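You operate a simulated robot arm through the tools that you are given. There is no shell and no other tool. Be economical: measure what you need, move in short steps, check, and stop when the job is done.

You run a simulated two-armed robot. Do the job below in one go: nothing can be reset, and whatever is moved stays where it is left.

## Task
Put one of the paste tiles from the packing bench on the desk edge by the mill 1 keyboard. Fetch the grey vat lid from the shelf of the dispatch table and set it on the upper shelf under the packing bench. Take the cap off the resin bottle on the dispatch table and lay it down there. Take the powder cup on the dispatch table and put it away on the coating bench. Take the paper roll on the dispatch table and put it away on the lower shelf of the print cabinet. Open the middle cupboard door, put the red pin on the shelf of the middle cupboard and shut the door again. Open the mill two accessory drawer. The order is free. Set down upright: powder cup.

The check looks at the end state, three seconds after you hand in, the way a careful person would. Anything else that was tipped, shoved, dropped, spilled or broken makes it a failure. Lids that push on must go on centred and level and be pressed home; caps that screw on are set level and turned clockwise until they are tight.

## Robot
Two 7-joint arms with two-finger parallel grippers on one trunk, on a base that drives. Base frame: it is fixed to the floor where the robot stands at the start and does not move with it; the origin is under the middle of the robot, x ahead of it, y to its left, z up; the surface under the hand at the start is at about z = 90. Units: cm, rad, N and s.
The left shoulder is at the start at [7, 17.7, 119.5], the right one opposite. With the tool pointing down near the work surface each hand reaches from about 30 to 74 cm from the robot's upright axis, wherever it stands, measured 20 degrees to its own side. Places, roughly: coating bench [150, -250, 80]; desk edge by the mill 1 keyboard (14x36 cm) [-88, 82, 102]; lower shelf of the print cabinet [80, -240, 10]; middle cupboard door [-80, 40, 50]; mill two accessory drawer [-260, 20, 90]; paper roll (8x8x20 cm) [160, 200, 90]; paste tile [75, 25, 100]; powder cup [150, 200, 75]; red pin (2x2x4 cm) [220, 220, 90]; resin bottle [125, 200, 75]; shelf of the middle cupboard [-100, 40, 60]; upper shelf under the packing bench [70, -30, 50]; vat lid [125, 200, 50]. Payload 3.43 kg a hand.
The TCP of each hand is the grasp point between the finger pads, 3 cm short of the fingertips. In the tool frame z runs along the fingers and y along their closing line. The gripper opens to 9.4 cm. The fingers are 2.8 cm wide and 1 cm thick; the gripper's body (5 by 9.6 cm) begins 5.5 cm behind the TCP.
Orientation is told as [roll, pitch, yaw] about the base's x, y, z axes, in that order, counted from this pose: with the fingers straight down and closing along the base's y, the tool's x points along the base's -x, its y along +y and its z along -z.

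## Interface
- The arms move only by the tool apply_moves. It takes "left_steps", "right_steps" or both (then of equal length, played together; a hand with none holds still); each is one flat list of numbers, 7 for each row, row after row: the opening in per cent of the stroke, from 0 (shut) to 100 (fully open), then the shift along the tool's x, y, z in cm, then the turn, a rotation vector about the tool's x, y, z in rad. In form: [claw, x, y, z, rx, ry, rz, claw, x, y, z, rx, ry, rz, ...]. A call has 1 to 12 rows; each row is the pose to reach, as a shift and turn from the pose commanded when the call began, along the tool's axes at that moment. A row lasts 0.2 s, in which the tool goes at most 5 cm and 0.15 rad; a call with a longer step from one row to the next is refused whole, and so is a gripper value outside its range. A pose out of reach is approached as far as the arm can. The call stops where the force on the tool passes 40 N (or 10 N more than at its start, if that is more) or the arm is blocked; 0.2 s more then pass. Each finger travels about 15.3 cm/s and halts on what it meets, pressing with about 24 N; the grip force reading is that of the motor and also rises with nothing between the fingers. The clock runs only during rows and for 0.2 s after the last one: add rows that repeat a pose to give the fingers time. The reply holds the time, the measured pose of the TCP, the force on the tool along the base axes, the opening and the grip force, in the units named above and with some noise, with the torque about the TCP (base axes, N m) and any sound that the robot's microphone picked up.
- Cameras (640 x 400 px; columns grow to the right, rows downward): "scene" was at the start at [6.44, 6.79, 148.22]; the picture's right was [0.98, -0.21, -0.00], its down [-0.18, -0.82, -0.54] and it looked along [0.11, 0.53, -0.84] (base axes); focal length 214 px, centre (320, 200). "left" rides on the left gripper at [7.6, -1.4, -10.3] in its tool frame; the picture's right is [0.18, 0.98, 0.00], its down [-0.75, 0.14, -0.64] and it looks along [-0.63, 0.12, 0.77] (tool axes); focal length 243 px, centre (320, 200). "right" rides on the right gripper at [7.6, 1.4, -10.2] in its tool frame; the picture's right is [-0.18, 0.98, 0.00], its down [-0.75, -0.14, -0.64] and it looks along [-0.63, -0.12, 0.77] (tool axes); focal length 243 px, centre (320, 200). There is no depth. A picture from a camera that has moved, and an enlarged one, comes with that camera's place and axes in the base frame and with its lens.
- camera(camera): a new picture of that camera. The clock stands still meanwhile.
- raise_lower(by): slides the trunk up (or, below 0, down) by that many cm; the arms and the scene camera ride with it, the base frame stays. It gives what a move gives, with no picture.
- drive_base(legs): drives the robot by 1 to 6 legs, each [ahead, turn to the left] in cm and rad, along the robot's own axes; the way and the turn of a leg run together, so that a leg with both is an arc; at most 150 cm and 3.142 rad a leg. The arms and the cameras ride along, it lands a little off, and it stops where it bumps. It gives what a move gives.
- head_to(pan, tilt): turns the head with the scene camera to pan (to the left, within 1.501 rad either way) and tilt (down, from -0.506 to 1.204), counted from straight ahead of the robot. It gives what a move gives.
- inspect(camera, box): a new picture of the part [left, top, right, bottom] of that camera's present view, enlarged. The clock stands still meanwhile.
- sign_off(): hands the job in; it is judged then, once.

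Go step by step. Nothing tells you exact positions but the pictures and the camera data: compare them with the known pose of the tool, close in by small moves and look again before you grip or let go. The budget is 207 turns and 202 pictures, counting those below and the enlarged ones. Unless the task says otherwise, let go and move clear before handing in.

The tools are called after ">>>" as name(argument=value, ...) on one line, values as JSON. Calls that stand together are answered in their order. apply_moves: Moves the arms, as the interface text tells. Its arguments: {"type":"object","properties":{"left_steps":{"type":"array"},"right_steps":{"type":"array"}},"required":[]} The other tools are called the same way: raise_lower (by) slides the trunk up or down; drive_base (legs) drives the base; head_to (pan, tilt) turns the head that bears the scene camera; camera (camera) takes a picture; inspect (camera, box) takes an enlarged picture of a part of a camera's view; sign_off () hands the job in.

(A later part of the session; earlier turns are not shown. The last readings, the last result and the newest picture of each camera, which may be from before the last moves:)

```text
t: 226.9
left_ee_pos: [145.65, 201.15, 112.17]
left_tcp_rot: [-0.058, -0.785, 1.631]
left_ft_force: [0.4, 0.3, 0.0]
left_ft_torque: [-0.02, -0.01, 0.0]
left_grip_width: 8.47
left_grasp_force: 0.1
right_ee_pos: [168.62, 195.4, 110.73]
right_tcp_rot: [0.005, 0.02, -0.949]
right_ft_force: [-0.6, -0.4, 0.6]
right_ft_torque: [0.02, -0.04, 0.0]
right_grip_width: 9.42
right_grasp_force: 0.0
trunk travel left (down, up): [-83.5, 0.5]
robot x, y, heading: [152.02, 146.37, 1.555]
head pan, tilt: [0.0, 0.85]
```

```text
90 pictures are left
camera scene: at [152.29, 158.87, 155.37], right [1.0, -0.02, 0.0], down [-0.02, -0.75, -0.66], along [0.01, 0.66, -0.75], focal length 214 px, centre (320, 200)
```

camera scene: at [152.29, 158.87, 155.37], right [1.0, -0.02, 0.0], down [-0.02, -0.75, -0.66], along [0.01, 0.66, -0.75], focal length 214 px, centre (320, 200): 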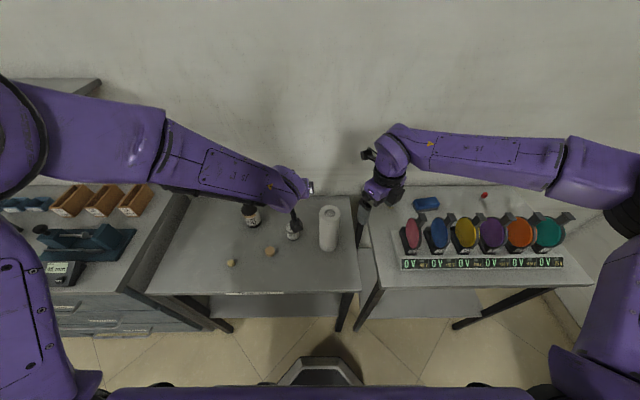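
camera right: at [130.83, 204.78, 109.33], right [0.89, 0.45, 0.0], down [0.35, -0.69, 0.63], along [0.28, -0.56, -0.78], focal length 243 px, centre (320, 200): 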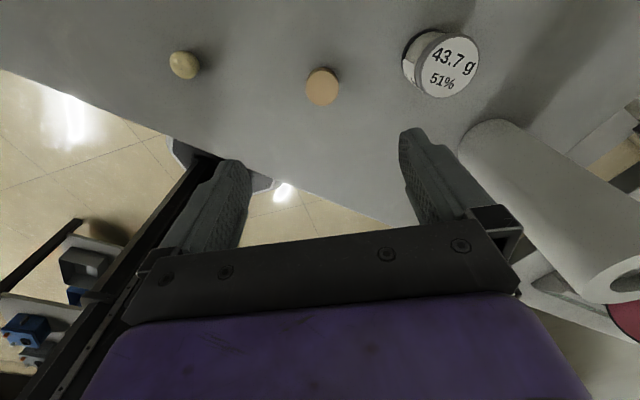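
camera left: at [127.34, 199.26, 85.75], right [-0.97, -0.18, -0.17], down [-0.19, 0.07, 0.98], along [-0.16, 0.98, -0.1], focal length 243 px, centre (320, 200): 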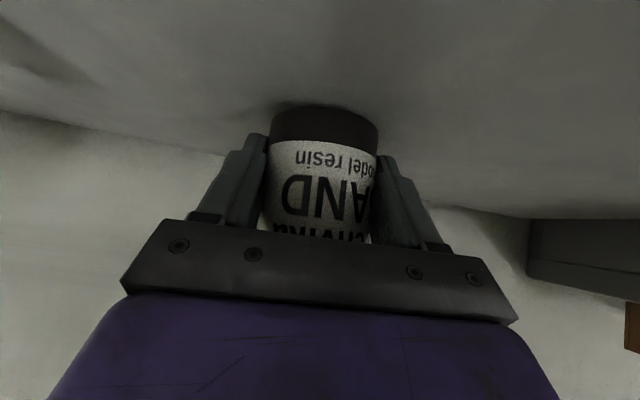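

>>> apply_moves(left_steps=[75, 3.5, 0.9, 2.9, 0, 0, 0, 75, 7, 1.8, 5.8, 0, 0, 0, 75, 10.5, 2.85, 8.7, 0, 0, 0, 75, 14, 2.85, 11.6, 0, 0, 0, 75, 17.5, 2.85, 14.6, 0, 0, 0, 75, 17.5, 2.85, 14.6, 0, 0, 0])

>>> camera(camera="left")

>>> inspect(camera="scene", box=[220, 170, 400, 282])

```text
t: 228.3
left_ee_pos: [143.58, 199.18, 89.42]
left_tcp_rot: [-0.059, -0.784, 1.633]
left_ft_force: [0.2, 0.7, 0.4]
left_ft_torque: [0.01, -0.03, -0.03]
left_grip_width: 7.06
left_grasp_force: 0.1
right_ee_pos: [168.52, 195.45, 110.82]
right_tcp_rot: [0.005, 0.017, -0.949]
right_ft_force: [0.0, -0.2, -0.5]
right_ft_torque: [0.02, -0.02, -0.03]
right_grip_width: 9.41
right_grasp_force: 0.0
trunk travel left (down, up): [-83.5, 0.5]
robot x, y, heading: [152.2, 146.47, 1.55]
head pan, tilt: [0.0, 0.85]
```

```text
89 pictures are left
camera left: at [145.2, 186.84, 91.45], right [-0.97, -0.15, -0.17], down [-0.18, 0.08, 0.98], along [-0.13, 0.99, -0.1], focal length 243 px, centre (320, 200)
```

left: 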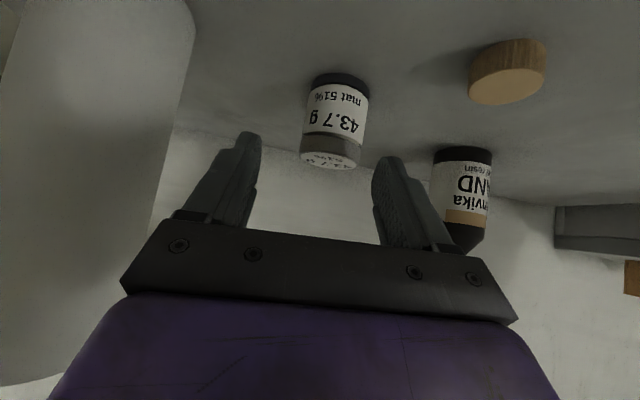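

```text
3.56 times, centred on (310, 226) of scene
camera zoom: at [152.3, 158.97, 155.36], right [1.0, -0.02, 0.0], down [-0.02, -0.75, -0.66], along [0.01, 0.66, -0.75], focal length 763 px, centre (356, 108)
```

zoom: 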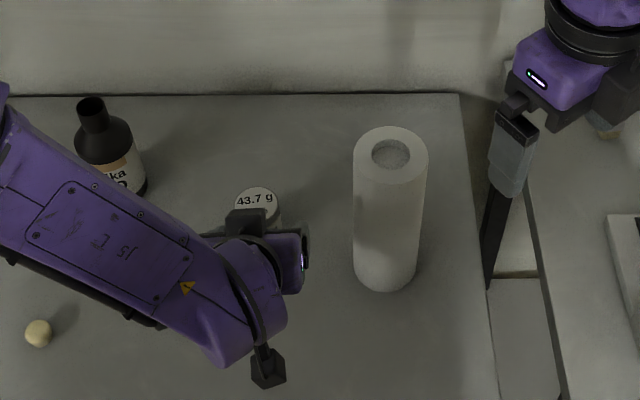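

>>> apply_moves(left_steps=[75, 0, 0.5, 3, 0, 0, 0, 75, 0, 0.5, 6, 0, 0, 0, 75, 0, 0.5, 8, 0, 0, 0, 75, 0, 0.5, 8, 0, 0, 0])

>>> camera(camera="left")

```text
t: 229.3
left_ee_pos: [143.55, 204.86, 83.81]
left_tcp_rot: [-0.059, -0.782, 1.631]
left_ft_force: [-0.2, -0.2, -0.8]
left_ft_torque: [0.01, -0.01, 0.03]
left_grip_width: 7.06
left_grasp_force: 0.0
right_ee_pos: [168.48, 195.41, 110.84]
right_tcp_rot: [0.005, 0.017, -0.95]
right_ft_force: [0.9, -0.1, 0.0]
right_ft_torque: [0.0, 0.04, 0.02]
right_grip_width: 9.41
right_grasp_force: 0.1
trunk travel left (down, up): [-83.5, 0.5]
robot x, y, heading: [152.33, 146.18, 1.55]
head pan, tilt: [0.0, 0.85]
```

```text
87 pictures are left
camera left: at [145.01, 192.39, 85.79], right [-0.97, -0.15, -0.17], down [-0.18, 0.08, 0.98], along [-0.13, 0.99, -0.1], focal length 243 px, centre (320, 200)
```

left: 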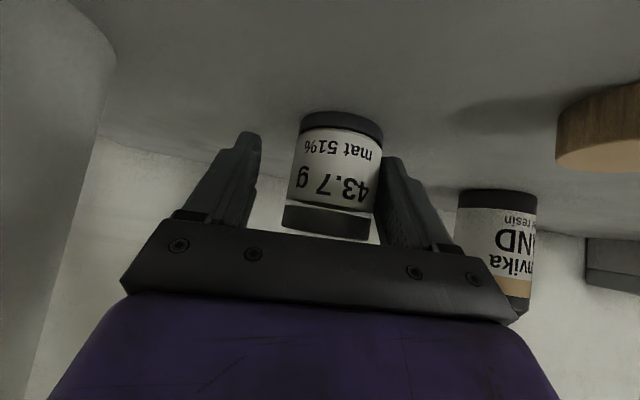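

>>> apply_moves(left_steps=[75, 0, 0.5, 0.2, 0, 0, 0, 75, 0, 0.9, 0.2, 0, 0, 0, 60, 0, 0.9, 0.2, 0, 0, 0, 30, 0, 0.9, 0.2, 0, 0, 0, 30, 0, 0.9, 0.2, 0, 0, 0, 30, 0, 0.9, 0.2, 0, 0, 0])

>>> camera(camera="left")

```text
t: 230.8
left_ee_pos: [142.71, 204.88, 83.66]
left_tcp_rot: [-0.059, -0.783, 1.633]
left_ft_force: [-0.8, -0.1, 0.8]
left_ft_torque: [0.02, 0.01, -0.01]
left_grip_width: 5.31
left_grasp_force: 23.7
right_ee_pos: [168.57, 195.38, 110.77]
right_tcp_rot: [0.006, 0.018, -0.949]
right_ft_force: [0.6, 0.5, -0.3]
right_ft_torque: [0.01, 0.02, -0.01]
right_grip_width: 9.39
right_grasp_force: 0.0
trunk travel left (down, up): [-83.5, 0.5]
robot x, y, heading: [152.13, 146.04, 1.547]
head pan, tilt: [0.0, 0.85]
```

```text
86 pictures are left
camera left: at [144.17, 192.45, 85.6], right [-0.97, -0.15, -0.17], down [-0.18, 0.08, 0.98], along [-0.13, 0.99, -0.1], focal length 243 px, centre (320, 200)
```

left: 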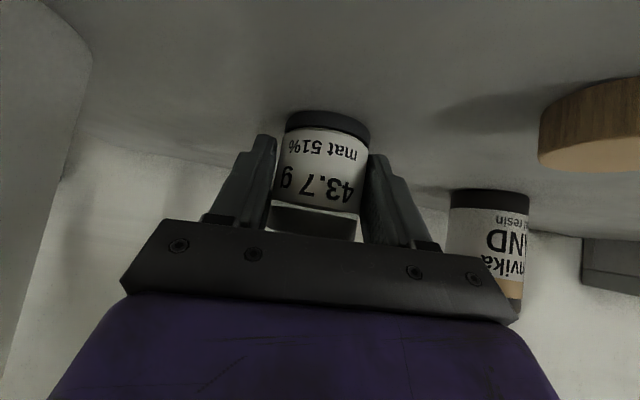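

Cup held. I lift it and move left, and swing the right hand to a forward-tilted pose for the roll.

>>> apply_moves(left_steps=[30, -3.3, 0, -3.3, 0, 0, 0, 30, -6.6, 0, -6.6, 0, 0, 0, 30, -9.9, 1, -9.9, 0, 0, 0, 30, -13, 3, -13, 0, 0, 0, 30, -15.5, 6, -15.5, 0, 0, 0, 30, -15.5, 9, -15.5, 0, 0, 0])

>>> apply_moves(right_steps=[100, 0, -4, 0, 0, 0, 0.14, 100, -0.2, -8, 0, 0, 0, 0.28, 100, -0.4, -12, 0, 0, 0, 0.42, 100, -0.8, -16, 0, 0, 0, 0.56, 100, -0.8, -16, 0, 0, 0, 0.62])

>>> apply_moves(right_steps=[100, 0.3, 0, 1, 0, 0.15, 0, 100, 0.6, 0, 3, 0, 0.3, 0, 100, 0.9, 0, 5, 0, 0.45, 0, 100, 1.2, 0, 7, 0, 0.6, 0, 100, 1.5, 0, 9, 0, 0.75, 0, 100, 2, 0, 11, 0, 0.9, 0, 100, 2.5, 0, 13, 0, 1.05, 0, 100, 3, 0, 14, 0, 1.2, 0])

>>> camera(camera="right")

>>> camera(camera="scene")

```text
t: 232.2
left_ee_pos: [132.55, 204.73, 105.17]
left_tcp_rot: [-0.061, -0.784, 1.633]
left_ft_force: [0.9, 0.1, -0.4]
left_ft_torque: [0.01, -0.04, -0.01]
left_grip_width: 5.29
left_grasp_force: 24.0
right_ee_pos: [168.31, 195.46, 110.8]
right_tcp_rot: [0.005, 0.018, -0.95]
right_ft_force: [-0.3, 0.7, -0.4]
right_ft_torque: [-0.03, 0.02, -0.04]
right_grip_width: 9.42
right_grasp_force: 0.0
trunk travel left (down, up): [-83.5, 0.5]
robot x, y, heading: [152.27, 146.46, 1.552]
head pan, tilt: [0.0, 0.85]
```

```text
t: 233.3
left_ee_pos: [132.68, 205.01, 105.12]
left_tcp_rot: [-0.059, -0.782, 1.631]
left_ft_force: [0.1, 1.2, -0.5]
left_ft_torque: [0.03, -0.01, 0.01]
left_grip_width: 5.3
left_grasp_force: 24.2
right_ee_pos: [155.83, 185.39, 110.6]
right_tcp_rot: [-0.006, 0.017, -1.569]
right_ft_force: [0.7, -0.5, -0.3]
right_ft_torque: [-0.03, 0.02, 0.0]
right_grip_width: 9.42
right_grasp_force: 0.0
trunk travel left (down, up): [-83.5, 0.5]
robot x, y, heading: [152.54, 146.46, 1.554]
head pan, tilt: [0.0, 0.85]
```

```text
t: 235.2
left_ee_pos: [132.65, 204.89, 105.22]
left_tcp_rot: [-0.06, -0.782, 1.634]
left_ft_force: [1.1, 0.0, 0.5]
left_ft_torque: [0.0, -0.01, 0.02]
left_grip_width: 5.3
left_grasp_force: 23.8
right_ee_pos: [155.77, 188.85, 96.61]
right_tcp_rot: [-0.022, 1.219, -1.588]
right_ft_force: [0.2, -0.1, -0.4]
right_ft_torque: [-0.02, -0.01, 0.01]
right_grip_width: 9.38
right_grasp_force: 0.1
trunk travel left (down, up): [-83.5, 0.5]
robot x, y, heading: [152.24, 146.18, 1.55]
head pan, tilt: [0.0, 0.85]
```

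```text
85 pictures are left
camera right: at [157.45, 181.77, 107.3], right [0.98, -0.06, -0.18], down [-0.14, -0.86, -0.48], along [-0.13, 0.5, -0.86], focal length 243 px, centre (320, 200)
```

right: 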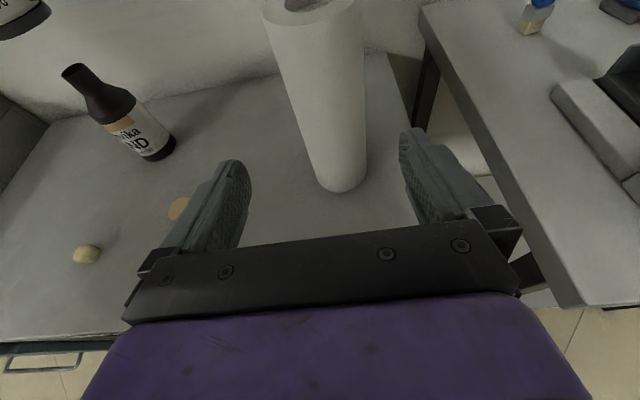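

```text
84 pictures are left
camera scene: at [152.17, 159.06, 155.35], right [1.0, -0.02, 0.0], down [-0.02, -0.75, -0.66], along [0.01, 0.66, -0.75], focal length 214 px, centre (320, 200)
```

scene: 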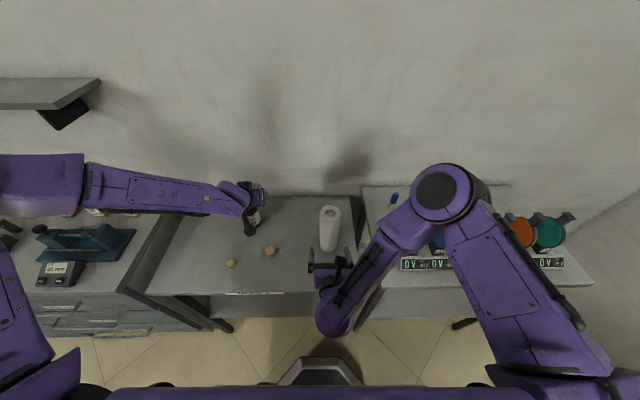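

>>> apply_moves(right_steps=[100, 0, 0.7, 2, 0, 0, 0, 100, 0, 0.7, 5, 0, 0, 0, 100, 0, 0.7, 7, 0, 0, 0, 100, 0, 0.7, 7, 0, 0, 0])

>>> camera(camera="right")

```text
t: 236.2
left_ee_pos: [132.63, 204.89, 105.23]
left_tcp_rot: [-0.058, -0.783, 1.632]
left_ft_force: [-0.1, 0.8, -0.2]
left_ft_torque: [-0.03, -0.01, -0.02]
left_grip_width: 5.31
left_grasp_force: 24.1
right_ee_pos: [156.74, 195.16, 94.28]
right_tcp_rot: [-0.018, 1.218, -1.587]
right_ft_force: [0.2, -0.5, 0.4]
right_ft_torque: [-0.01, -0.01, 0.05]
right_grip_width: 9.4
right_grasp_force: 0.1
trunk travel left (down, up): [-83.5, 0.5]
robot x, y, heading: [152.12, 145.83, 1.551]
head pan, tilt: [0.0, 0.85]
```

```text
83 pictures are left
camera right: at [158.35, 188.25, 104.94], right [0.98, -0.06, -0.18], down [-0.14, -0.86, -0.48], along [-0.12, 0.5, -0.86], focal length 243 px, centre (320, 200)
```

right: 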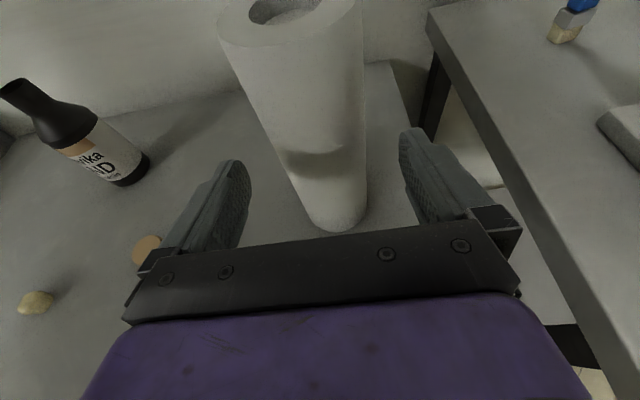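

>>> apply_moves(right_steps=[100, 0, 0, 2.5, 0, 0, 0, 100, 0, 0, 5, 0, 0, 0, 100, 0, 0, 7.3, 0, 0, 0, 90, 0, 0, 7.3, 0, 0, 0, 70, 0, 0, 7.3, 0, 0, 0, 60, 0, 0, 7.3, 0, 0, 0, 60, 0, 0, 7.3, 0, 0, 0])

>>> camera(camera="right")

```text
t: 237.8
left_ee_pos: [132.58, 204.81, 105.18]
left_tcp_rot: [-0.059, -0.781, 1.632]
left_ft_force: [0.3, -0.3, -0.6]
left_ft_torque: [-0.01, 0.0, -0.01]
left_grip_width: 5.3
left_grasp_force: 23.6
right_ee_pos: [156.49, 202.29, 91.56]
right_tcp_rot: [-0.02, 1.217, -1.585]
right_ft_force: [0.4, -0.4, -0.4]
right_ft_torque: [-0.01, -0.04, 0.01]
right_grip_width: 7.39
right_grasp_force: 24.5
trunk travel left (down, up): [-83.5, 0.5]
robot x, y, heading: [152.03, 146.12, 1.553]
head pan, tilt: [0.0, 0.85]
```

```text
82 pictures are left
camera right: at [158.17, 195.14, 102.31], right [0.98, -0.06, -0.18], down [-0.14, -0.86, -0.48], along [-0.12, 0.5, -0.86], focal length 243 px, centre (320, 200)
```

right: 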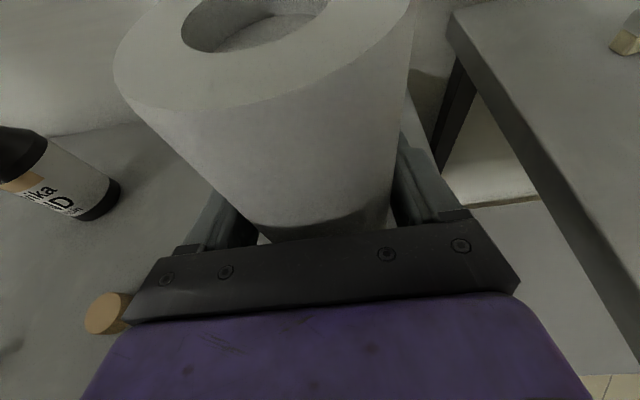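

Roll held. I lift it and drive toward the coating bench via the aisle in front of the packing bench.

>>> apply_moves(right_steps=[60, 4.2, 0, -1.5, 0, 0, 0, 60, 8.4, 0, -3, 0, 0, 0, 60, 12.5, 0, -4.6, 0, 0, 0, 60, 16, 0, -5.9, 0, 0, 0])

>>> drive_base(legs=[[-33, 0], [0, 1.57], [150, 0], [16, 0], [0, 1.57]])

>>> head_to(pan=0.3, tilt=0.45)

>>> camera(camera="scene")

```text
t: 238.8
left_ee_pos: [132.66, 204.9, 105.15]
left_tcp_rot: [-0.059, -0.783, 1.631]
left_ft_force: [1.1, 0.0, -0.9]
left_ft_torque: [0.01, 0.01, 0.02]
left_grip_width: 5.27
left_grasp_force: 24.1
right_ee_pos: [156.48, 202.2, 108.85]
right_tcp_rot: [-0.016, 1.217, -1.585]
right_ft_force: [1.1, -0.3, -1.5]
right_ft_torque: [-0.02, 0.03, 0.02]
right_grip_width: 7.35
right_grasp_force: 24.7
trunk travel left (down, up): [-83.5, 0.5]
robot x, y, heading: [152.42, 146.16, 1.547]
head pan, tilt: [0.0, 0.85]
```

```text
t: 256.5
left_ee_pos: [5.83, 61.6, 105.19]
left_tcp_rot: [-0.06, -0.784, -1.525]
left_ft_force: [-0.4, -0.7, -1.0]
left_ft_torque: [-0.02, 0.03, 0.02]
left_grip_width: 5.25
left_grasp_force: 23.3
right_ee_pos: [-18.0, 64.44, 108.76]
right_tcp_rot: [-0.019, 1.217, 1.54]
right_ft_force: [0.3, 0.2, -1.8]
right_ft_torque: [0.0, 0.0, -0.01]
right_grip_width: 7.35
right_grasp_force: 24.4
trunk travel left (down, up): [-83.5, 0.5]
robot x, y, heading: [-13.09, 120.89, -1.607]
head pan, tilt: [0.0, 0.85]
```

```text
t: 257.4
left_ee_pos: [5.97, 61.45, 105.25]
left_tcp_rot: [-0.06, -0.782, -1.527]
left_ft_force: [-0.5, 0.0, -1.0]
left_ft_torque: [0.02, 0.02, 0.01]
left_grip_width: 5.25
left_grasp_force: 23.7
right_ee_pos: [-17.97, 64.59, 108.82]
right_tcp_rot: [-0.018, 1.216, 1.539]
right_ft_force: [0.7, -0.7, -0.8]
right_ft_torque: [0.03, -0.03, 0.03]
right_grip_width: 7.36
right_grasp_force: 24.4
trunk travel left (down, up): [-83.5, 0.5]
robot x, y, heading: [-12.62, 120.56, -1.611]
head pan, tilt: [0.3, 0.45]
```

```text
81 pictures are left
camera scene: at [-10.45, 106.61, 158.78], right [-0.97, -0.26, 0.0], down [-0.11, 0.42, -0.9], along [0.23, -0.87, -0.44], focal length 214 px, centre (320, 200)
```

scene: 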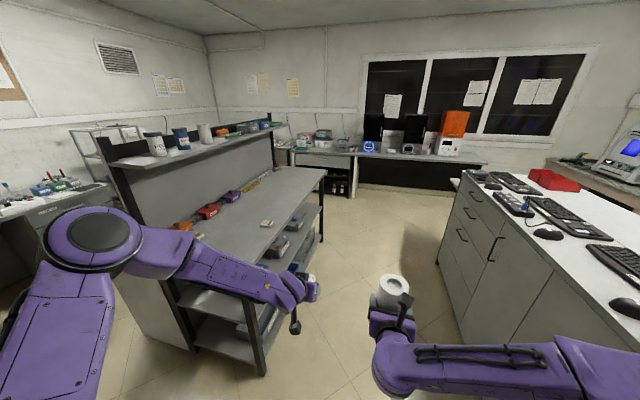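

>>> drive_base(legs=[[0, 0.03], [150, 0], [110, 0]])

>>> head_to(pan=0.7, tilt=0.4)

>>> camera(camera="scene")

```text
t: 270.3
left_ee_pos: [11.5, -195.01, 105.07]
left_tcp_rot: [-0.059, -0.782, -1.467]
left_ft_force: [0.5, 0.0, -0.7]
left_ft_torque: [0.01, 0.0, 0.02]
left_grip_width: 5.13
left_grasp_force: 23.8
right_ee_pos: [-12.38, -193.41, 108.85]
right_tcp_rot: [-0.02, 1.217, 1.596]
right_ft_force: [0.2, -0.7, -1.8]
right_ft_torque: [0.0, 0.0, 0.02]
right_grip_width: 7.36
right_grasp_force: 24.0
trunk travel left (down, up): [-83.5, 0.5]
robot x, y, heading: [-10.22, -137.15, -1.553]
head pan, tilt: [0.3, 0.45]
```

```text
t: 271.2
left_ee_pos: [11.56, -195.16, 105.11]
left_tcp_rot: [-0.06, -0.78, -1.468]
left_ft_force: [0.4, 0.6, -0.1]
left_ft_torque: [0.0, -0.04, -0.02]
left_grip_width: 5.14
left_grasp_force: 24.0
right_ee_pos: [-12.41, -193.52, 108.79]
right_tcp_rot: [-0.019, 1.217, 1.597]
right_ft_force: [0.4, 0.6, -1.1]
right_ft_torque: [-0.03, -0.03, 0.02]
right_grip_width: 7.35
right_grasp_force: 23.8
trunk travel left (down, up): [-83.5, 0.5]
robot x, y, heading: [-10.35, -137.11, -1.553]
head pan, tilt: [0.7, 0.4]
```

```text
80 pictures are left
camera scene: at [-4.06, -149.36, 159.26], right [-0.75, -0.66, 0.0], down [-0.26, 0.29, -0.92], along [0.61, -0.69, -0.39], focal length 214 px, centre (320, 200)
```

scene: 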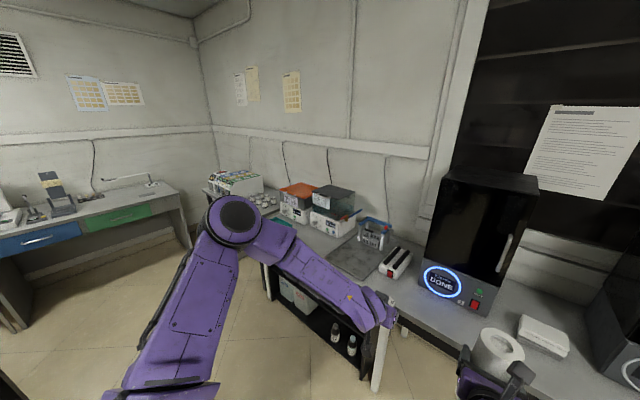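

>>> drive_base(legs=[[0, 1.5], [85, 0], [0, -1.5]])

>>> head_to(pan=0.35, tilt=0.65)

>>> camera(camera="scene")

```text
t: 283.1
left_ee_pos: [94.61, -202.0, 105.09]
left_tcp_rot: [-0.06, -0.782, -1.503]
left_ft_force: [0.2, 0.1, -1.3]
left_ft_torque: [0.0, 0.01, -0.02]
left_grip_width: 4.94
left_grasp_force: 23.7
right_ee_pos: [70.63, -199.46, 108.74]
right_tcp_rot: [-0.017, 1.217, 1.561]
right_ft_force: [1.7, 0.6, -2.2]
right_ft_torque: [-0.05, -0.01, -0.01]
right_grip_width: 7.32
right_grasp_force: 23.9
trunk travel left (down, up): [-83.5, 0.5]
robot x, y, heading: [74.74, -143.06, -1.588]
head pan, tilt: [0.7, 0.4]
```

```text
t: 283.9
left_ee_pos: [94.62, -201.98, 105.11]
left_tcp_rot: [-0.058, -0.783, -1.503]
left_ft_force: [-0.3, 0.7, -0.9]
left_ft_torque: [0.02, -0.01, -0.01]
left_grip_width: 4.93
left_grasp_force: 23.8
right_ee_pos: [70.73, -199.36, 108.84]
right_tcp_rot: [-0.019, 1.217, 1.56]
right_ft_force: [0.4, 0.2, -2.1]
right_ft_torque: [0.0, -0.03, 0.03]
right_grip_width: 7.35
right_grasp_force: 24.0
trunk travel left (down, up): [-83.5, 0.5]
robot x, y, heading: [75.09, -143.69, -1.587]
head pan, tilt: [0.351, 0.649]
```

```text
79 pictures are left
camera scene: at [77.61, -156.6, 157.01], right [-0.94, -0.33, 0.0], down [-0.2, 0.57, -0.8], along [0.26, -0.75, -0.6], focal length 214 px, centre (320, 200)
```

scene: 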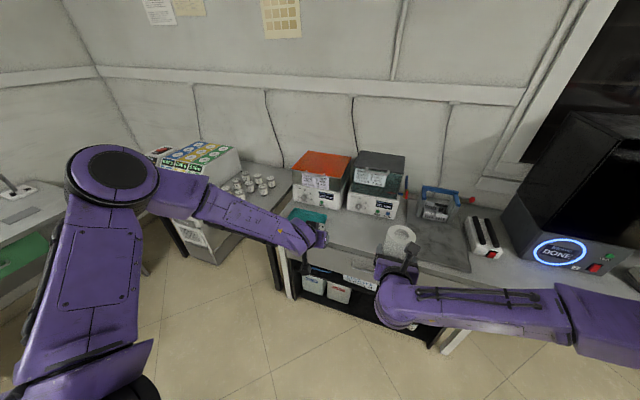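

>>> camera(camera="left")

>>> inspect(camera="scene", box=[150, 130, 340, 260])

```text
78 pictures are left
camera left: at [92.85, -189.19, 107.11], right [0.97, 0.15, -0.17], down [0.18, -0.08, 0.98], along [0.14, -0.98, -0.1], focal length 243 px, centre (320, 200)
```

left: 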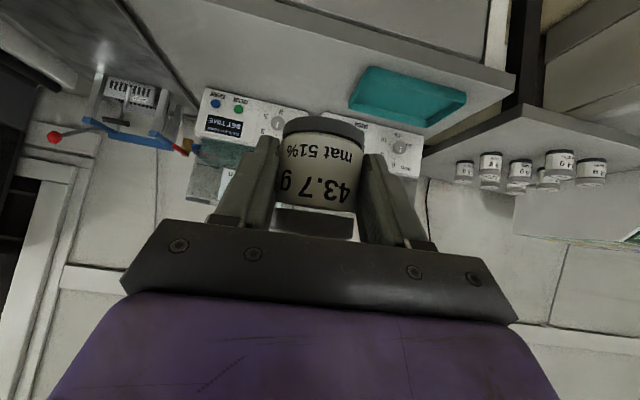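

```text
3.08 times, centred on (245, 195) of scene
camera zoom: at [77.61, -156.6, 157.01], right [-0.94, -0.33, 0.0], down [-0.2, 0.57, -0.8], along [0.26, -0.75, -0.6], focal length 660 px, centre (551, 215)
```

zoom: 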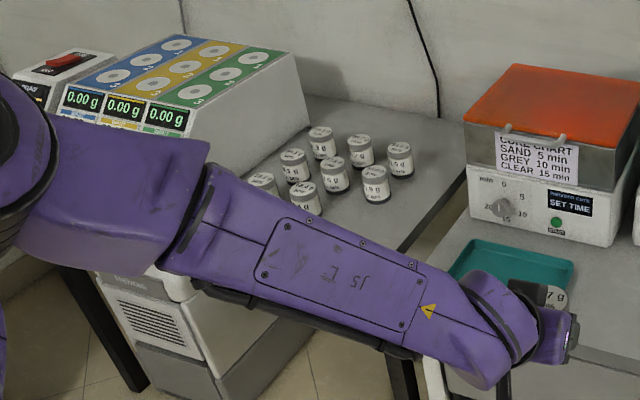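

The cup is holding but creeping slightly; coating bench with the other cups is at about (147, -247). I drive in front of it.

>>> drive_base(legs=[[0, 1.57], [62, 0], [0, -1.57]])

>>> camera(camera="scene")

>>> camera(camera="left")

```text
t: 295.0
left_ee_pos: [158.37, -202.23, 105.23]
left_tcp_rot: [-0.059, -0.783, -1.485]
left_ft_force: [-0.4, -0.4, -0.4]
left_ft_torque: [0.02, 0.0, -0.04]
left_grip_width: 4.87
left_grasp_force: 23.7
right_ee_pos: [134.2, -200.09, 108.78]
right_tcp_rot: [-0.018, 1.217, 1.578]
right_ft_force: [0.3, -0.2, -1.7]
right_ft_torque: [0.01, 0.01, 0.01]
right_grip_width: 7.33
right_grasp_force: 24.3
trunk travel left (down, up): [-83.5, 0.5]
robot x, y, heading: [137.53, -143.78, -1.568]
head pan, tilt: [0.351, 0.649]
```

```text
76 pictures are left
camera scene: at [140.4, -157.17, 157.01], right [-0.94, -0.35, 0.0], down [-0.21, 0.57, -0.8], along [0.28, -0.75, -0.6], focal length 214 px, centre (320, 200)
```

scene: 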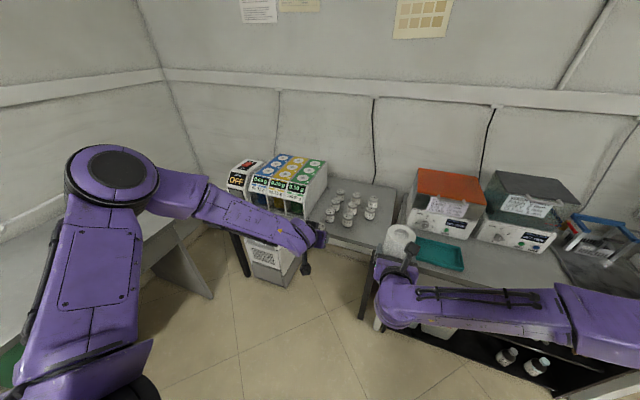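

```text
75 pictures are left
camera left: at [156.24, -189.47, 107.11], right [0.97, 0.17, -0.17], down [0.19, -0.07, 0.98], along [0.16, -0.98, -0.1], focal length 243 px, centre (320, 200)
```

left: 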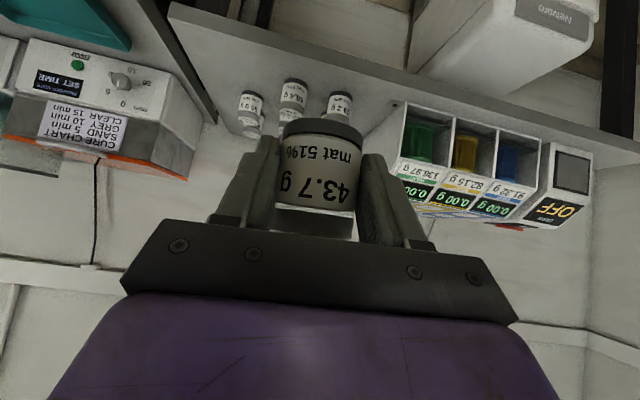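

>>> inspect(camera="scene", box=[230, 150, 430, 275])

```text
3.20 times, centred on (330, 212) of scene
camera zoom: at [140.4, -157.17, 157.01], right [-0.94, -0.35, 0.0], down [-0.21, 0.57, -0.8], along [0.28, -0.75, -0.6], focal length 686 px, centre (288, 160)
```

zoom: 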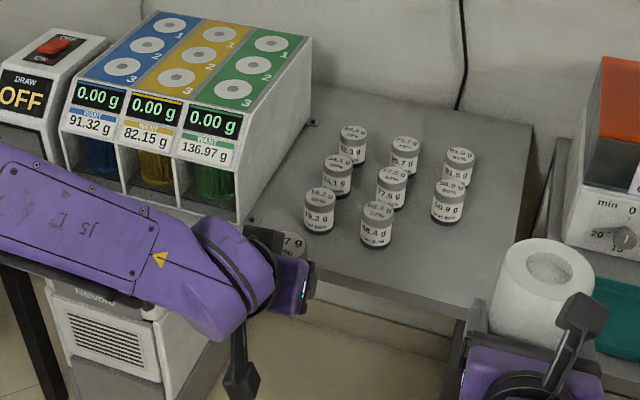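

I'll move the roll hand aside, bring the cup to x≈143, then drive 30 cm forward to bring it over the free front corner of the bench.

>>> apply_moves(right_steps=[60, 0, 4, 0, 0, 0, 0, 60, 0, 8, 0, 0, 0, 0, 60, 0, 12, 0, 0, 0, 0, 60, 0, 12, 0, 0, 0, 0], left_steps=[30, 0, 0, 0, 0, 0, 0, 30, 0, -4, 0, 0, 0, 0, 30, 0, -8, 0, 0, 0, 0, 30, 0, -12, 0, 0, 0, 0])

>>> drive_base(legs=[[31, 0]])

>>> head_to(pan=0, tilt=0.85)

>>> camera(camera="scene")

>>> camera(camera="left")

```text
t: 296.0
left_ee_pos: [146.07, -202.6, 105.63]
left_tcp_rot: [-0.059, -0.781, -1.486]
left_ft_force: [0.9, 0.5, -0.5]
left_ft_torque: [0.01, 0.0, 0.04]
left_grip_width: 4.86
left_grasp_force: 23.5
right_ee_pos: [122.07, -200.41, 108.59]
right_tcp_rot: [-0.023, 1.215, 1.578]
right_ft_force: [-0.3, 0.4, -1.9]
right_ft_torque: [-0.03, 0.01, 0.02]
right_grip_width: 7.33
right_grasp_force: 24.1
trunk travel left (down, up): [-83.5, 0.5]
robot x, y, heading: [137.49, -143.92, -1.569]
head pan, tilt: [0.351, 0.649]
```

```text
t: 298.1
left_ee_pos: [146.51, -233.14, 105.67]
left_tcp_rot: [-0.06, -0.785, -1.482]
left_ft_force: [0.0, -0.1, -1.0]
left_ft_torque: [0.02, -0.02, 0.03]
left_grip_width: 4.88
left_grasp_force: 24.0
right_ee_pos: [122.47, -230.93, 108.74]
right_tcp_rot: [-0.018, 1.218, 1.583]
right_ft_force: [0.1, 0.5, -1.6]
right_ft_torque: [0.03, 0.0, -0.01]
right_grip_width: 7.37
right_grasp_force: 23.7
trunk travel left (down, up): [-83.5, 0.5]
robot x, y, heading: [137.57, -174.6, -1.567]
head pan, tilt: [0.351, 0.649]
```

```text
t: 298.9
left_ee_pos: [146.5, -233.34, 105.48]
left_tcp_rot: [-0.058, -0.782, -1.482]
left_ft_force: [-0.5, 0.2, -0.2]
left_ft_torque: [0.04, -0.01, -0.02]
left_grip_width: 4.88
left_grasp_force: 24.1
right_ee_pos: [122.5, -231.08, 108.63]
right_tcp_rot: [-0.019, 1.215, 1.583]
right_ft_force: [0.1, -0.6, -2.3]
right_ft_torque: [-0.01, -0.04, 0.0]
right_grip_width: 7.31
right_grasp_force: 24.2
trunk travel left (down, up): [-83.5, 0.5]
robot x, y, heading: [137.44, -174.58, -1.567]
head pan, tilt: [0.0, 0.85]
```

```text
73 pictures are left
camera scene: at [137.55, -187.51, 155.34], right [-1.0, -0.01, 0.0], down [-0.01, 0.75, -0.66], along [0.0, -0.66, -0.75], focal length 214 px, centre (320, 200)
```

scene: 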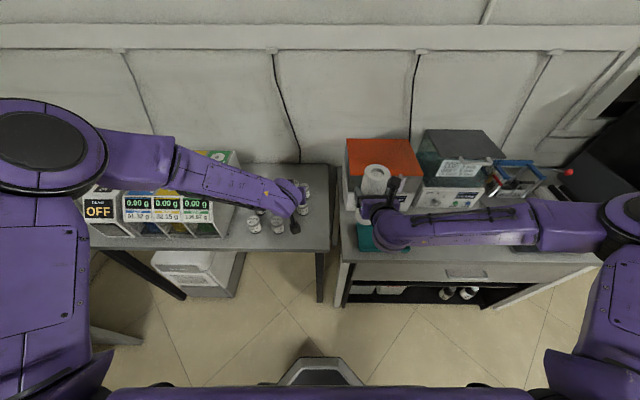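

```text
72 pictures are left
camera left: at [144.56, -220.52, 107.49], right [0.97, 0.18, -0.17], down [0.19, -0.07, 0.98], along [0.16, -0.98, -0.1], focal length 243 px, centre (320, 200)
```

left: 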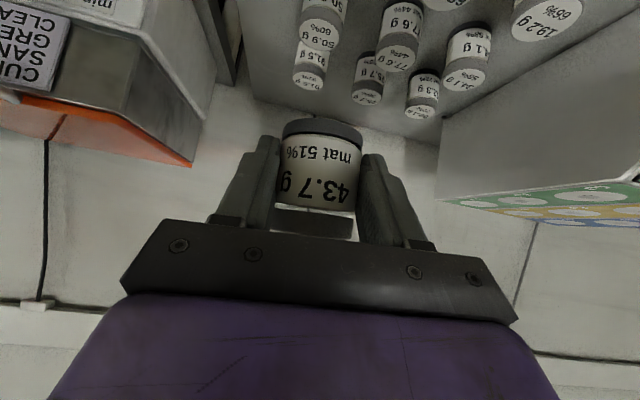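

>>> apply_moves(left_steps=[30, 0, -4, 1, 0, 0, 0, 30, 1, -5.2, 3, 0, 0, 0, 30, 4, -5.2, 6.5, 0, 0, 0, 30, 7.5, -5.2, 10, 0, 0, 0, 30, 11, -5.2, 13.6, 0, 0, 0, 30, 11, -5.2, 13.6, 0, 0, 0])

>>> camera(camera="left")

>>> inspect(camera="scene", box=[230, 160, 390, 260])

```text
refused: row 5 steps farther than a row can; nothing moved
```

```text
71 pictures are left
camera left: at [144.56, -220.52, 107.49], right [0.97, 0.18, -0.17], down [0.19, -0.07, 0.98], along [0.16, -0.98, -0.1], focal length 243 px, centre (320, 200)
```

left: 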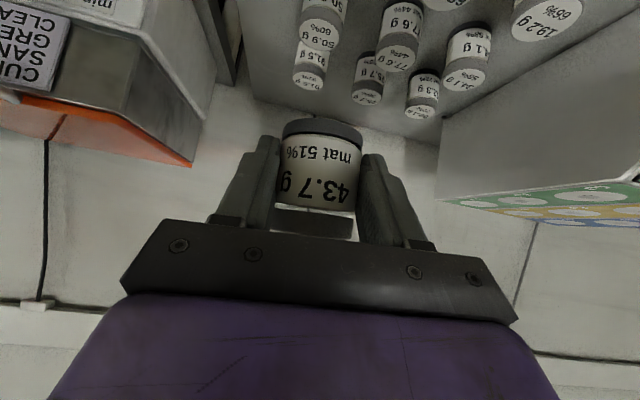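

```text
4.00 times, centred on (310, 210) of scene
camera zoom: at [137.55, -187.51, 155.34], right [-1.0, -0.01, 0.0], down [-0.01, 0.75, -0.66], along [0.0, -0.66, -0.75], focal length 858 px, centre (360, 160)
```

zoom: 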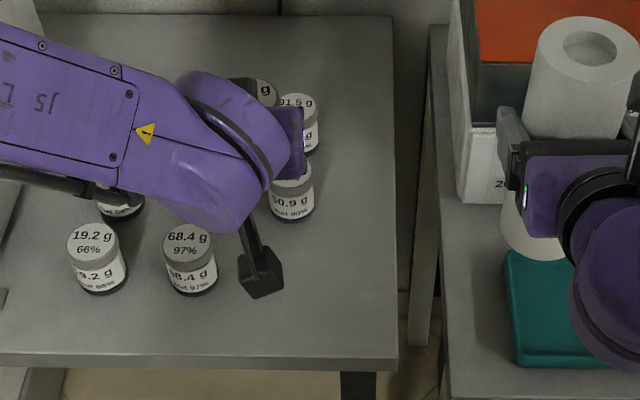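

>>> apply_moves(left_steps=[30, 0, -4, 1, 0, 0, 0, 30, 1, -5.5, 3, 0, 0, 0, 30, 4, -5.5, 6.5, 0, 0, 0, 30, 7.2, -5.5, 9.9, 0, 0, 0, 30, 10, -5.5, 12.9, 0, 0, 0, 30, 11, -5.5, 13.6, 0, 0, 0, 30, 11, -5.5, 13.6, 0, 0, 0])

>>> camera(camera="left")

>>> inspect(camera="scene", box=[230, 160, 390, 260])

```text
t: 300.5
left_ee_pos: [140.29, -235.28, 88.36]
left_tcp_rot: [-0.06, -0.782, -1.481]
left_ft_force: [-0.9, -0.6, 0.0]
left_ft_torque: [0.01, 0.0, -0.01]
left_grip_width: 4.87
left_grasp_force: 23.8
right_ee_pos: [122.52, -231.11, 108.57]
right_tcp_rot: [-0.022, 1.217, 1.579]
right_ft_force: [0.2, 0.4, -1.2]
right_ft_torque: [0.01, -0.03, -0.02]
right_grip_width: 7.33
right_grasp_force: 24.2
trunk travel left (down, up): [-83.5, 0.5]
robot x, y, heading: [137.45, -174.33, -1.563]
head pan, tilt: [0.0, 0.85]
```

```text
69 pictures are left
camera left: at [138.39, -222.62, 90.4], right [0.97, 0.18, -0.17], down [0.19, -0.07, 0.98], along [0.16, -0.98, -0.1], focal length 243 px, centre (320, 200)
```

left: 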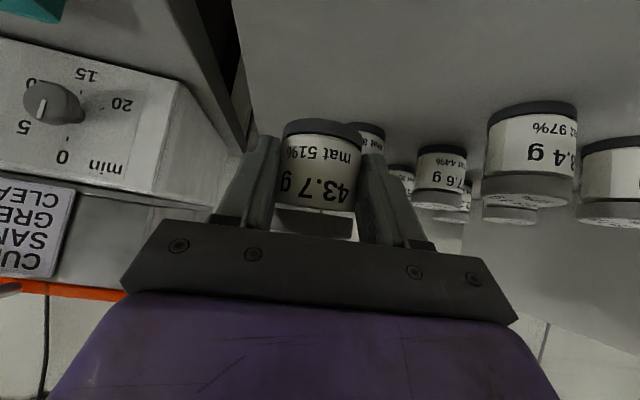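

```text
4.00 times, centred on (310, 210) of scene
camera zoom: at [137.48, -187.44, 155.35], right [-1.0, -0.01, 0.0], down [0.0, 0.75, -0.66], along [0.0, -0.66, -0.75], focal length 858 px, centre (360, 160)
```

zoom: 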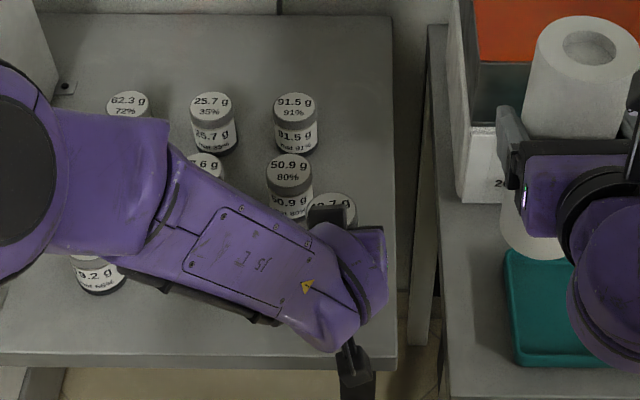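

>>> apply_moves(left_steps=[30, 1, 0, 1, 0, 0, 0, 30, 1.8, 0, 1.8, 0, 0, 0, 30, 2.2, 0, 2.2, 0, 0, 0, 30, 2.4, 0, 2.4, 0, 0, 0])

>>> apply_moves(left_steps=[30, 0.15, 0, 0.15, 0, 0, 0, 30, 0.3, 0, 0.3, 0, 0, 0])

>>> camera(camera="left")

```text
t: 301.5
left_ee_pos: [140.29, -235.12, 84.98]
left_tcp_rot: [-0.058, -0.781, -1.483]
left_ft_force: [0.3, 0.8, -1.2]
left_ft_torque: [0.05, 0.01, 0.0]
left_grip_width: 4.91
left_grasp_force: 23.9
right_ee_pos: [122.43, -231.07, 108.63]
right_tcp_rot: [-0.019, 1.217, 1.582]
right_ft_force: [0.2, -0.3, -2.4]
right_ft_torque: [0.0, 0.0, 0.01]
right_grip_width: 7.37
right_grasp_force: 23.9
trunk travel left (down, up): [-83.5, 0.5]
robot x, y, heading: [137.78, -174.5, -1.567]
head pan, tilt: [0.0, 0.85]
```

```text
t: 302.1
left_ee_pos: [140.27, -235.32, 84.47]
left_tcp_rot: [-0.06, -0.781, -1.481]
left_ft_force: [0.0, 0.1, -0.8]
left_ft_torque: [0.0, 0.02, 0.0]
left_grip_width: 4.85
left_grasp_force: 23.9
right_ee_pos: [122.47, -231.06, 108.65]
right_tcp_rot: [-0.018, 1.217, 1.582]
right_ft_force: [0.6, 0.6, -2.2]
right_ft_torque: [-0.03, 0.0, 0.02]
right_grip_width: 7.33
right_grasp_force: 24.2
trunk travel left (down, up): [-83.5, 0.5]
robot x, y, heading: [137.69, -174.49, -1.568]
head pan, tilt: [0.0, 0.85]
```

```text
67 pictures are left
camera left: at [138.26, -222.56, 86.5], right [0.97, 0.18, -0.17], down [0.19, -0.07, 0.98], along [0.16, -0.98, -0.1], focal length 243 px, centre (320, 200)
```

left: 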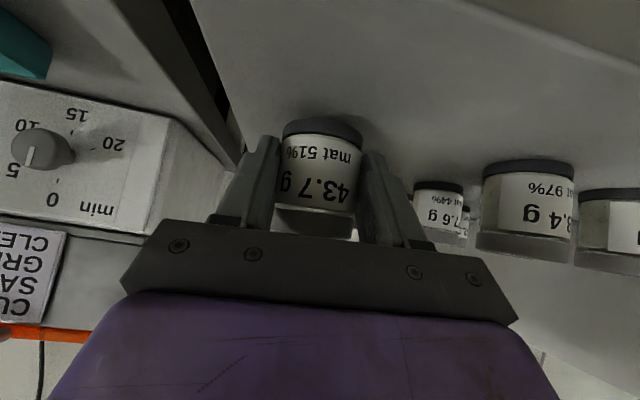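

>>> apply_moves(left_steps=[30, 0.15, 0, 0.15, 0, 0, 0, 30, 0.3, 0, 0.3, 0, 0, 0])

>>> apply_moves(left_steps=[30, 0.1, 0, 0.1, 0, 0, 0, 30, 0.2, 0, 0.2, 0, 0, 0])

```text
t: 302.7
left_ee_pos: [140.22, -235.22, 84.01]
left_tcp_rot: [-0.059, -0.782, -1.481]
left_ft_force: [0.6, -0.3, -1.4]
left_ft_torque: [0.01, -0.02, -0.01]
left_grip_width: 4.86
left_grasp_force: 23.9
right_ee_pos: [122.59, -230.97, 108.48]
right_tcp_rot: [-0.02, 1.217, 1.581]
right_ft_force: [-0.3, -0.4, -1.6]
right_ft_torque: [0.01, 0.02, -0.01]
right_grip_width: 7.3
right_grasp_force: 24.6
trunk travel left (down, up): [-83.5, 0.5]
robot x, y, heading: [137.6, -174.37, -1.567]
head pan, tilt: [0.0, 0.85]
```

```text
t: 303.3
left_ee_pos: [140.22, -235.3, 83.84]
left_tcp_rot: [-0.059, -0.783, -1.481]
left_ft_force: [0.6, -0.6, -0.4]
left_ft_torque: [0.02, 0.03, 0.03]
left_grip_width: 4.89
left_grasp_force: 24.4
right_ee_pos: [122.53, -231.04, 108.59]
right_tcp_rot: [-0.02, 1.216, 1.581]
right_ft_force: [0.6, -0.9, -1.6]
right_ft_torque: [-0.01, 0.01, 0.02]
right_grip_width: 7.32
right_grasp_force: 23.7
trunk travel left (down, up): [-83.5, 0.5]
robot x, y, heading: [137.35, -174.39, -1.566]
head pan, tilt: [0.0, 0.85]
```

>>> apply_moves(left_steps=[30, 0.15, 0, 0.15, 0, 0, 0, 30, 0.3, 0, 0.3, 0, 0, 0, 30, 0.4, 0, 0.4, 0, 0, 0])

>>> camera(camera="left")

```text
t: 304.1
left_ee_pos: [140.17, -235.31, 83.61]
left_tcp_rot: [-0.059, -0.79, -1.484]
left_ft_force: [1.1, -0.7, 22.3]
left_ft_torque: [-0.5, -0.54, 0.01]
left_grip_width: 4.9
left_grasp_force: 24.6
right_ee_pos: [122.56, -230.83, 108.76]
right_tcp_rot: [-0.021, 1.218, 1.581]
right_ft_force: [0.2, -0.6, -1.3]
right_ft_torque: [0.02, 0.01, 0.0]
right_grip_width: 7.32
right_grasp_force: 24.0
trunk travel left (down, up): [-83.5, 0.5]
robot x, y, heading: [137.8, -174.59, -1.565]
head pan, tilt: [0.0, 0.85]
```

```text
66 pictures are left
camera left: at [138.15, -222.54, 85.51], right [0.97, 0.17, -0.17], down [0.18, -0.06, 0.98], along [0.16, -0.98, -0.09], focal length 243 px, centre (320, 200)
```

left: 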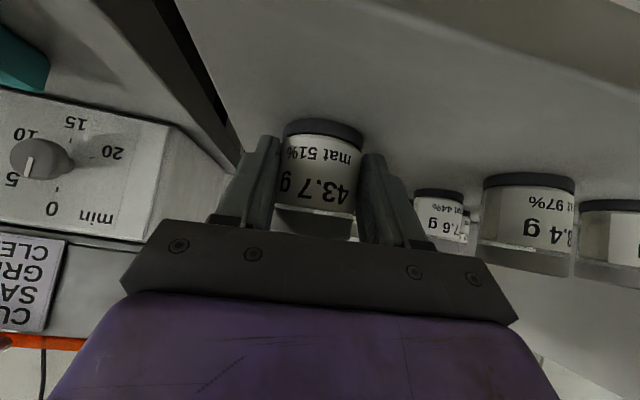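

Contact. I ease off slightly, open and withdraw along the finger direction.

>>> apply_moves(left_steps=[30, -0.12, 0, -0.12, 0, 0, 0, 55, -0.12, 0, -0.12, 0, 0, 0, 75, -0.12, 0, -0.12, 0, 0, 0, 75, -0.12, 0, -0.12, 0, 0, 0, 75, -0.2, 0, -2.5, 0, 0, 0, 75, -0.3, 0, -6, 0, 0, 0, 75, -0.5, 0, -10, 0, 0, 0])

>>> camera(camera="left")

```text
t: 305.7
left_ee_pos: [140.18, -228.53, 90.61]
left_tcp_rot: [-0.059, -0.784, -1.484]
left_ft_force: [0.7, 0.2, 0.4]
left_ft_torque: [-0.02, 0.01, -0.02]
left_grip_width: 7.03
left_grasp_force: 0.0
right_ee_pos: [122.54, -230.88, 108.67]
right_tcp_rot: [-0.018, 1.217, 1.583]
right_ft_force: [-0.2, 0.1, -1.2]
right_ft_torque: [0.01, -0.01, -0.01]
right_grip_width: 7.33
right_grasp_force: 24.0
trunk travel left (down, up): [-83.5, 0.5]
robot x, y, heading: [137.6, -174.25, -1.573]
head pan, tilt: [0.0, 0.85]
```

```text
65 pictures are left
camera left: at [138.13, -215.76, 92.7], right [0.97, 0.18, -0.17], down [0.19, -0.07, 0.98], along [0.16, -0.98, -0.1], focal length 243 px, centre (320, 200)
```

left: 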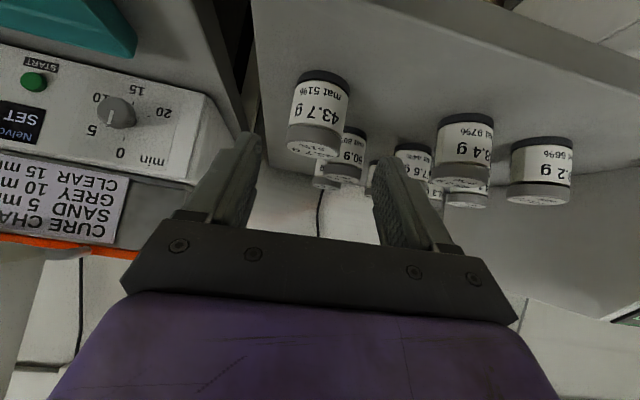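

Cup is upright on the coating bench. Now I back off and go in front of the print cabinet with the roll.

>>> apply_moves(left_steps=[75, -3, 0, -3.3, 0, 0, 0, 75, -6, 0, -6.5, 0, 0, 0, 75, -9, 0, -9.8, 0, 0, 0])

>>> drive_base(legs=[[-42, 0], [0, -1.57], [57, 0], [0, 1.57]])

>>> raise_lower(by=-40)

>>> head_to(pan=0, tilt=0.55)

>>> camera(camera="scene")

```text
t: 306.5
left_ee_pos: [140.7, -227.87, 104.03]
left_tcp_rot: [-0.061, -0.781, -1.484]
left_ft_force: [-0.6, 1.2, -0.2]
left_ft_torque: [0.0, 0.01, 0.02]
left_grip_width: 7.05
left_grasp_force: 0.0
right_ee_pos: [122.4, -230.99, 108.68]
right_tcp_rot: [-0.019, 1.217, 1.582]
right_ft_force: [0.3, -0.1, -1.8]
right_ft_torque: [-0.02, -0.05, 0.0]
right_grip_width: 7.33
right_grasp_force: 23.8
trunk travel left (down, up): [-83.5, 0.5]
robot x, y, heading: [137.31, -174.93, -1.565]
head pan, tilt: [0.0, 0.85]
```

```text
t: 311.8
left_ee_pos: [90.64, -157.51, 104.63]
left_tcp_rot: [-0.071, -0.795, -2.649]
left_ft_force: [-1.1, -0.2, 0.2]
left_ft_torque: [-0.02, -0.06, 0.08]
left_grip_width: 7.03
left_grasp_force: 0.1
right_ee_pos: [81.79, -142.97, 109.16]
right_tcp_rot: [0.014, 1.224, 0.476]
right_ft_force: [-0.1, 0.5, -2.4]
right_ft_torque: [0.02, 0.01, 0.0]
right_grip_width: 7.33
right_grasp_force: 23.8
trunk travel left (down, up): [-83.5, 0.5]
robot x, y, heading: [137.06, -133.94, -2.729]
head pan, tilt: [0.0, 0.85]
stopped in leg 2: the robot was blocked; the commanded pose is now the measured one
```

```text
t: 315.6
left_ee_pos: [90.76, -157.7, 64.36]
left_tcp_rot: [-0.087, -0.788, -2.638]
left_ft_force: [0.3, 0.1, -0.5]
left_ft_torque: [0.02, -0.02, -0.02]
left_grip_width: 7.03
left_grasp_force: 0.1
right_ee_pos: [81.78, -143.67, 69.28]
right_tcp_rot: [0.056, 1.221, 0.516]
right_ft_force: [1.5, -0.3, -1.2]
right_ft_torque: [-0.01, -0.01, 0.01]
right_grip_width: 7.34
right_grasp_force: 23.7
trunk travel left (down, up): [-43.5, 40.5]
robot x, y, heading: [137.07, -133.96, -2.727]
head pan, tilt: [0.0, 0.85]
```

```text
t: 316.4
left_ee_pos: [90.61, -157.7, 64.29]
left_tcp_rot: [-0.085, -0.783, -2.644]
left_ft_force: [-0.5, 0.8, -0.1]
left_ft_torque: [-0.02, 0.0, 0.0]
left_grip_width: 7.05
left_grasp_force: 0.0
right_ee_pos: [81.86, -143.46, 68.84]
right_tcp_rot: [0.044, 1.21, 0.504]
right_ft_force: [-0.4, 0.4, -1.6]
right_ft_torque: [-0.02, 0.0, 0.01]
right_grip_width: 7.34
right_grasp_force: 24.3
trunk travel left (down, up): [-43.5, 40.5]
robot x, y, heading: [137.31, -133.94, -2.711]
head pan, tilt: [0.0, 0.55]
```

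```text
64 pictures are left
camera scene: at [124.99, -146.34, 118.07], right [-0.41, 0.91, 0.06], down [0.47, 0.27, -0.84], along [-0.78, -0.32, -0.54], focal length 214 px, centre (320, 200)
```

scene: 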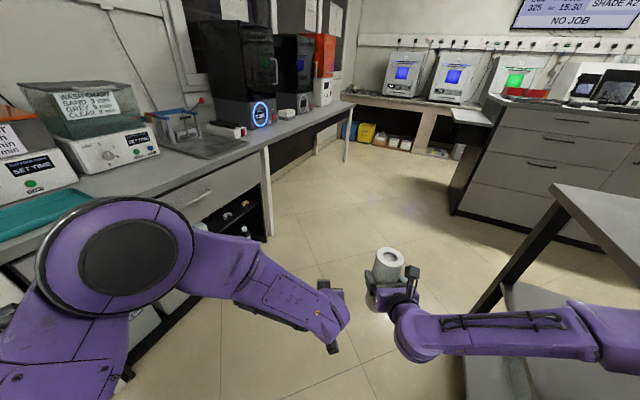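

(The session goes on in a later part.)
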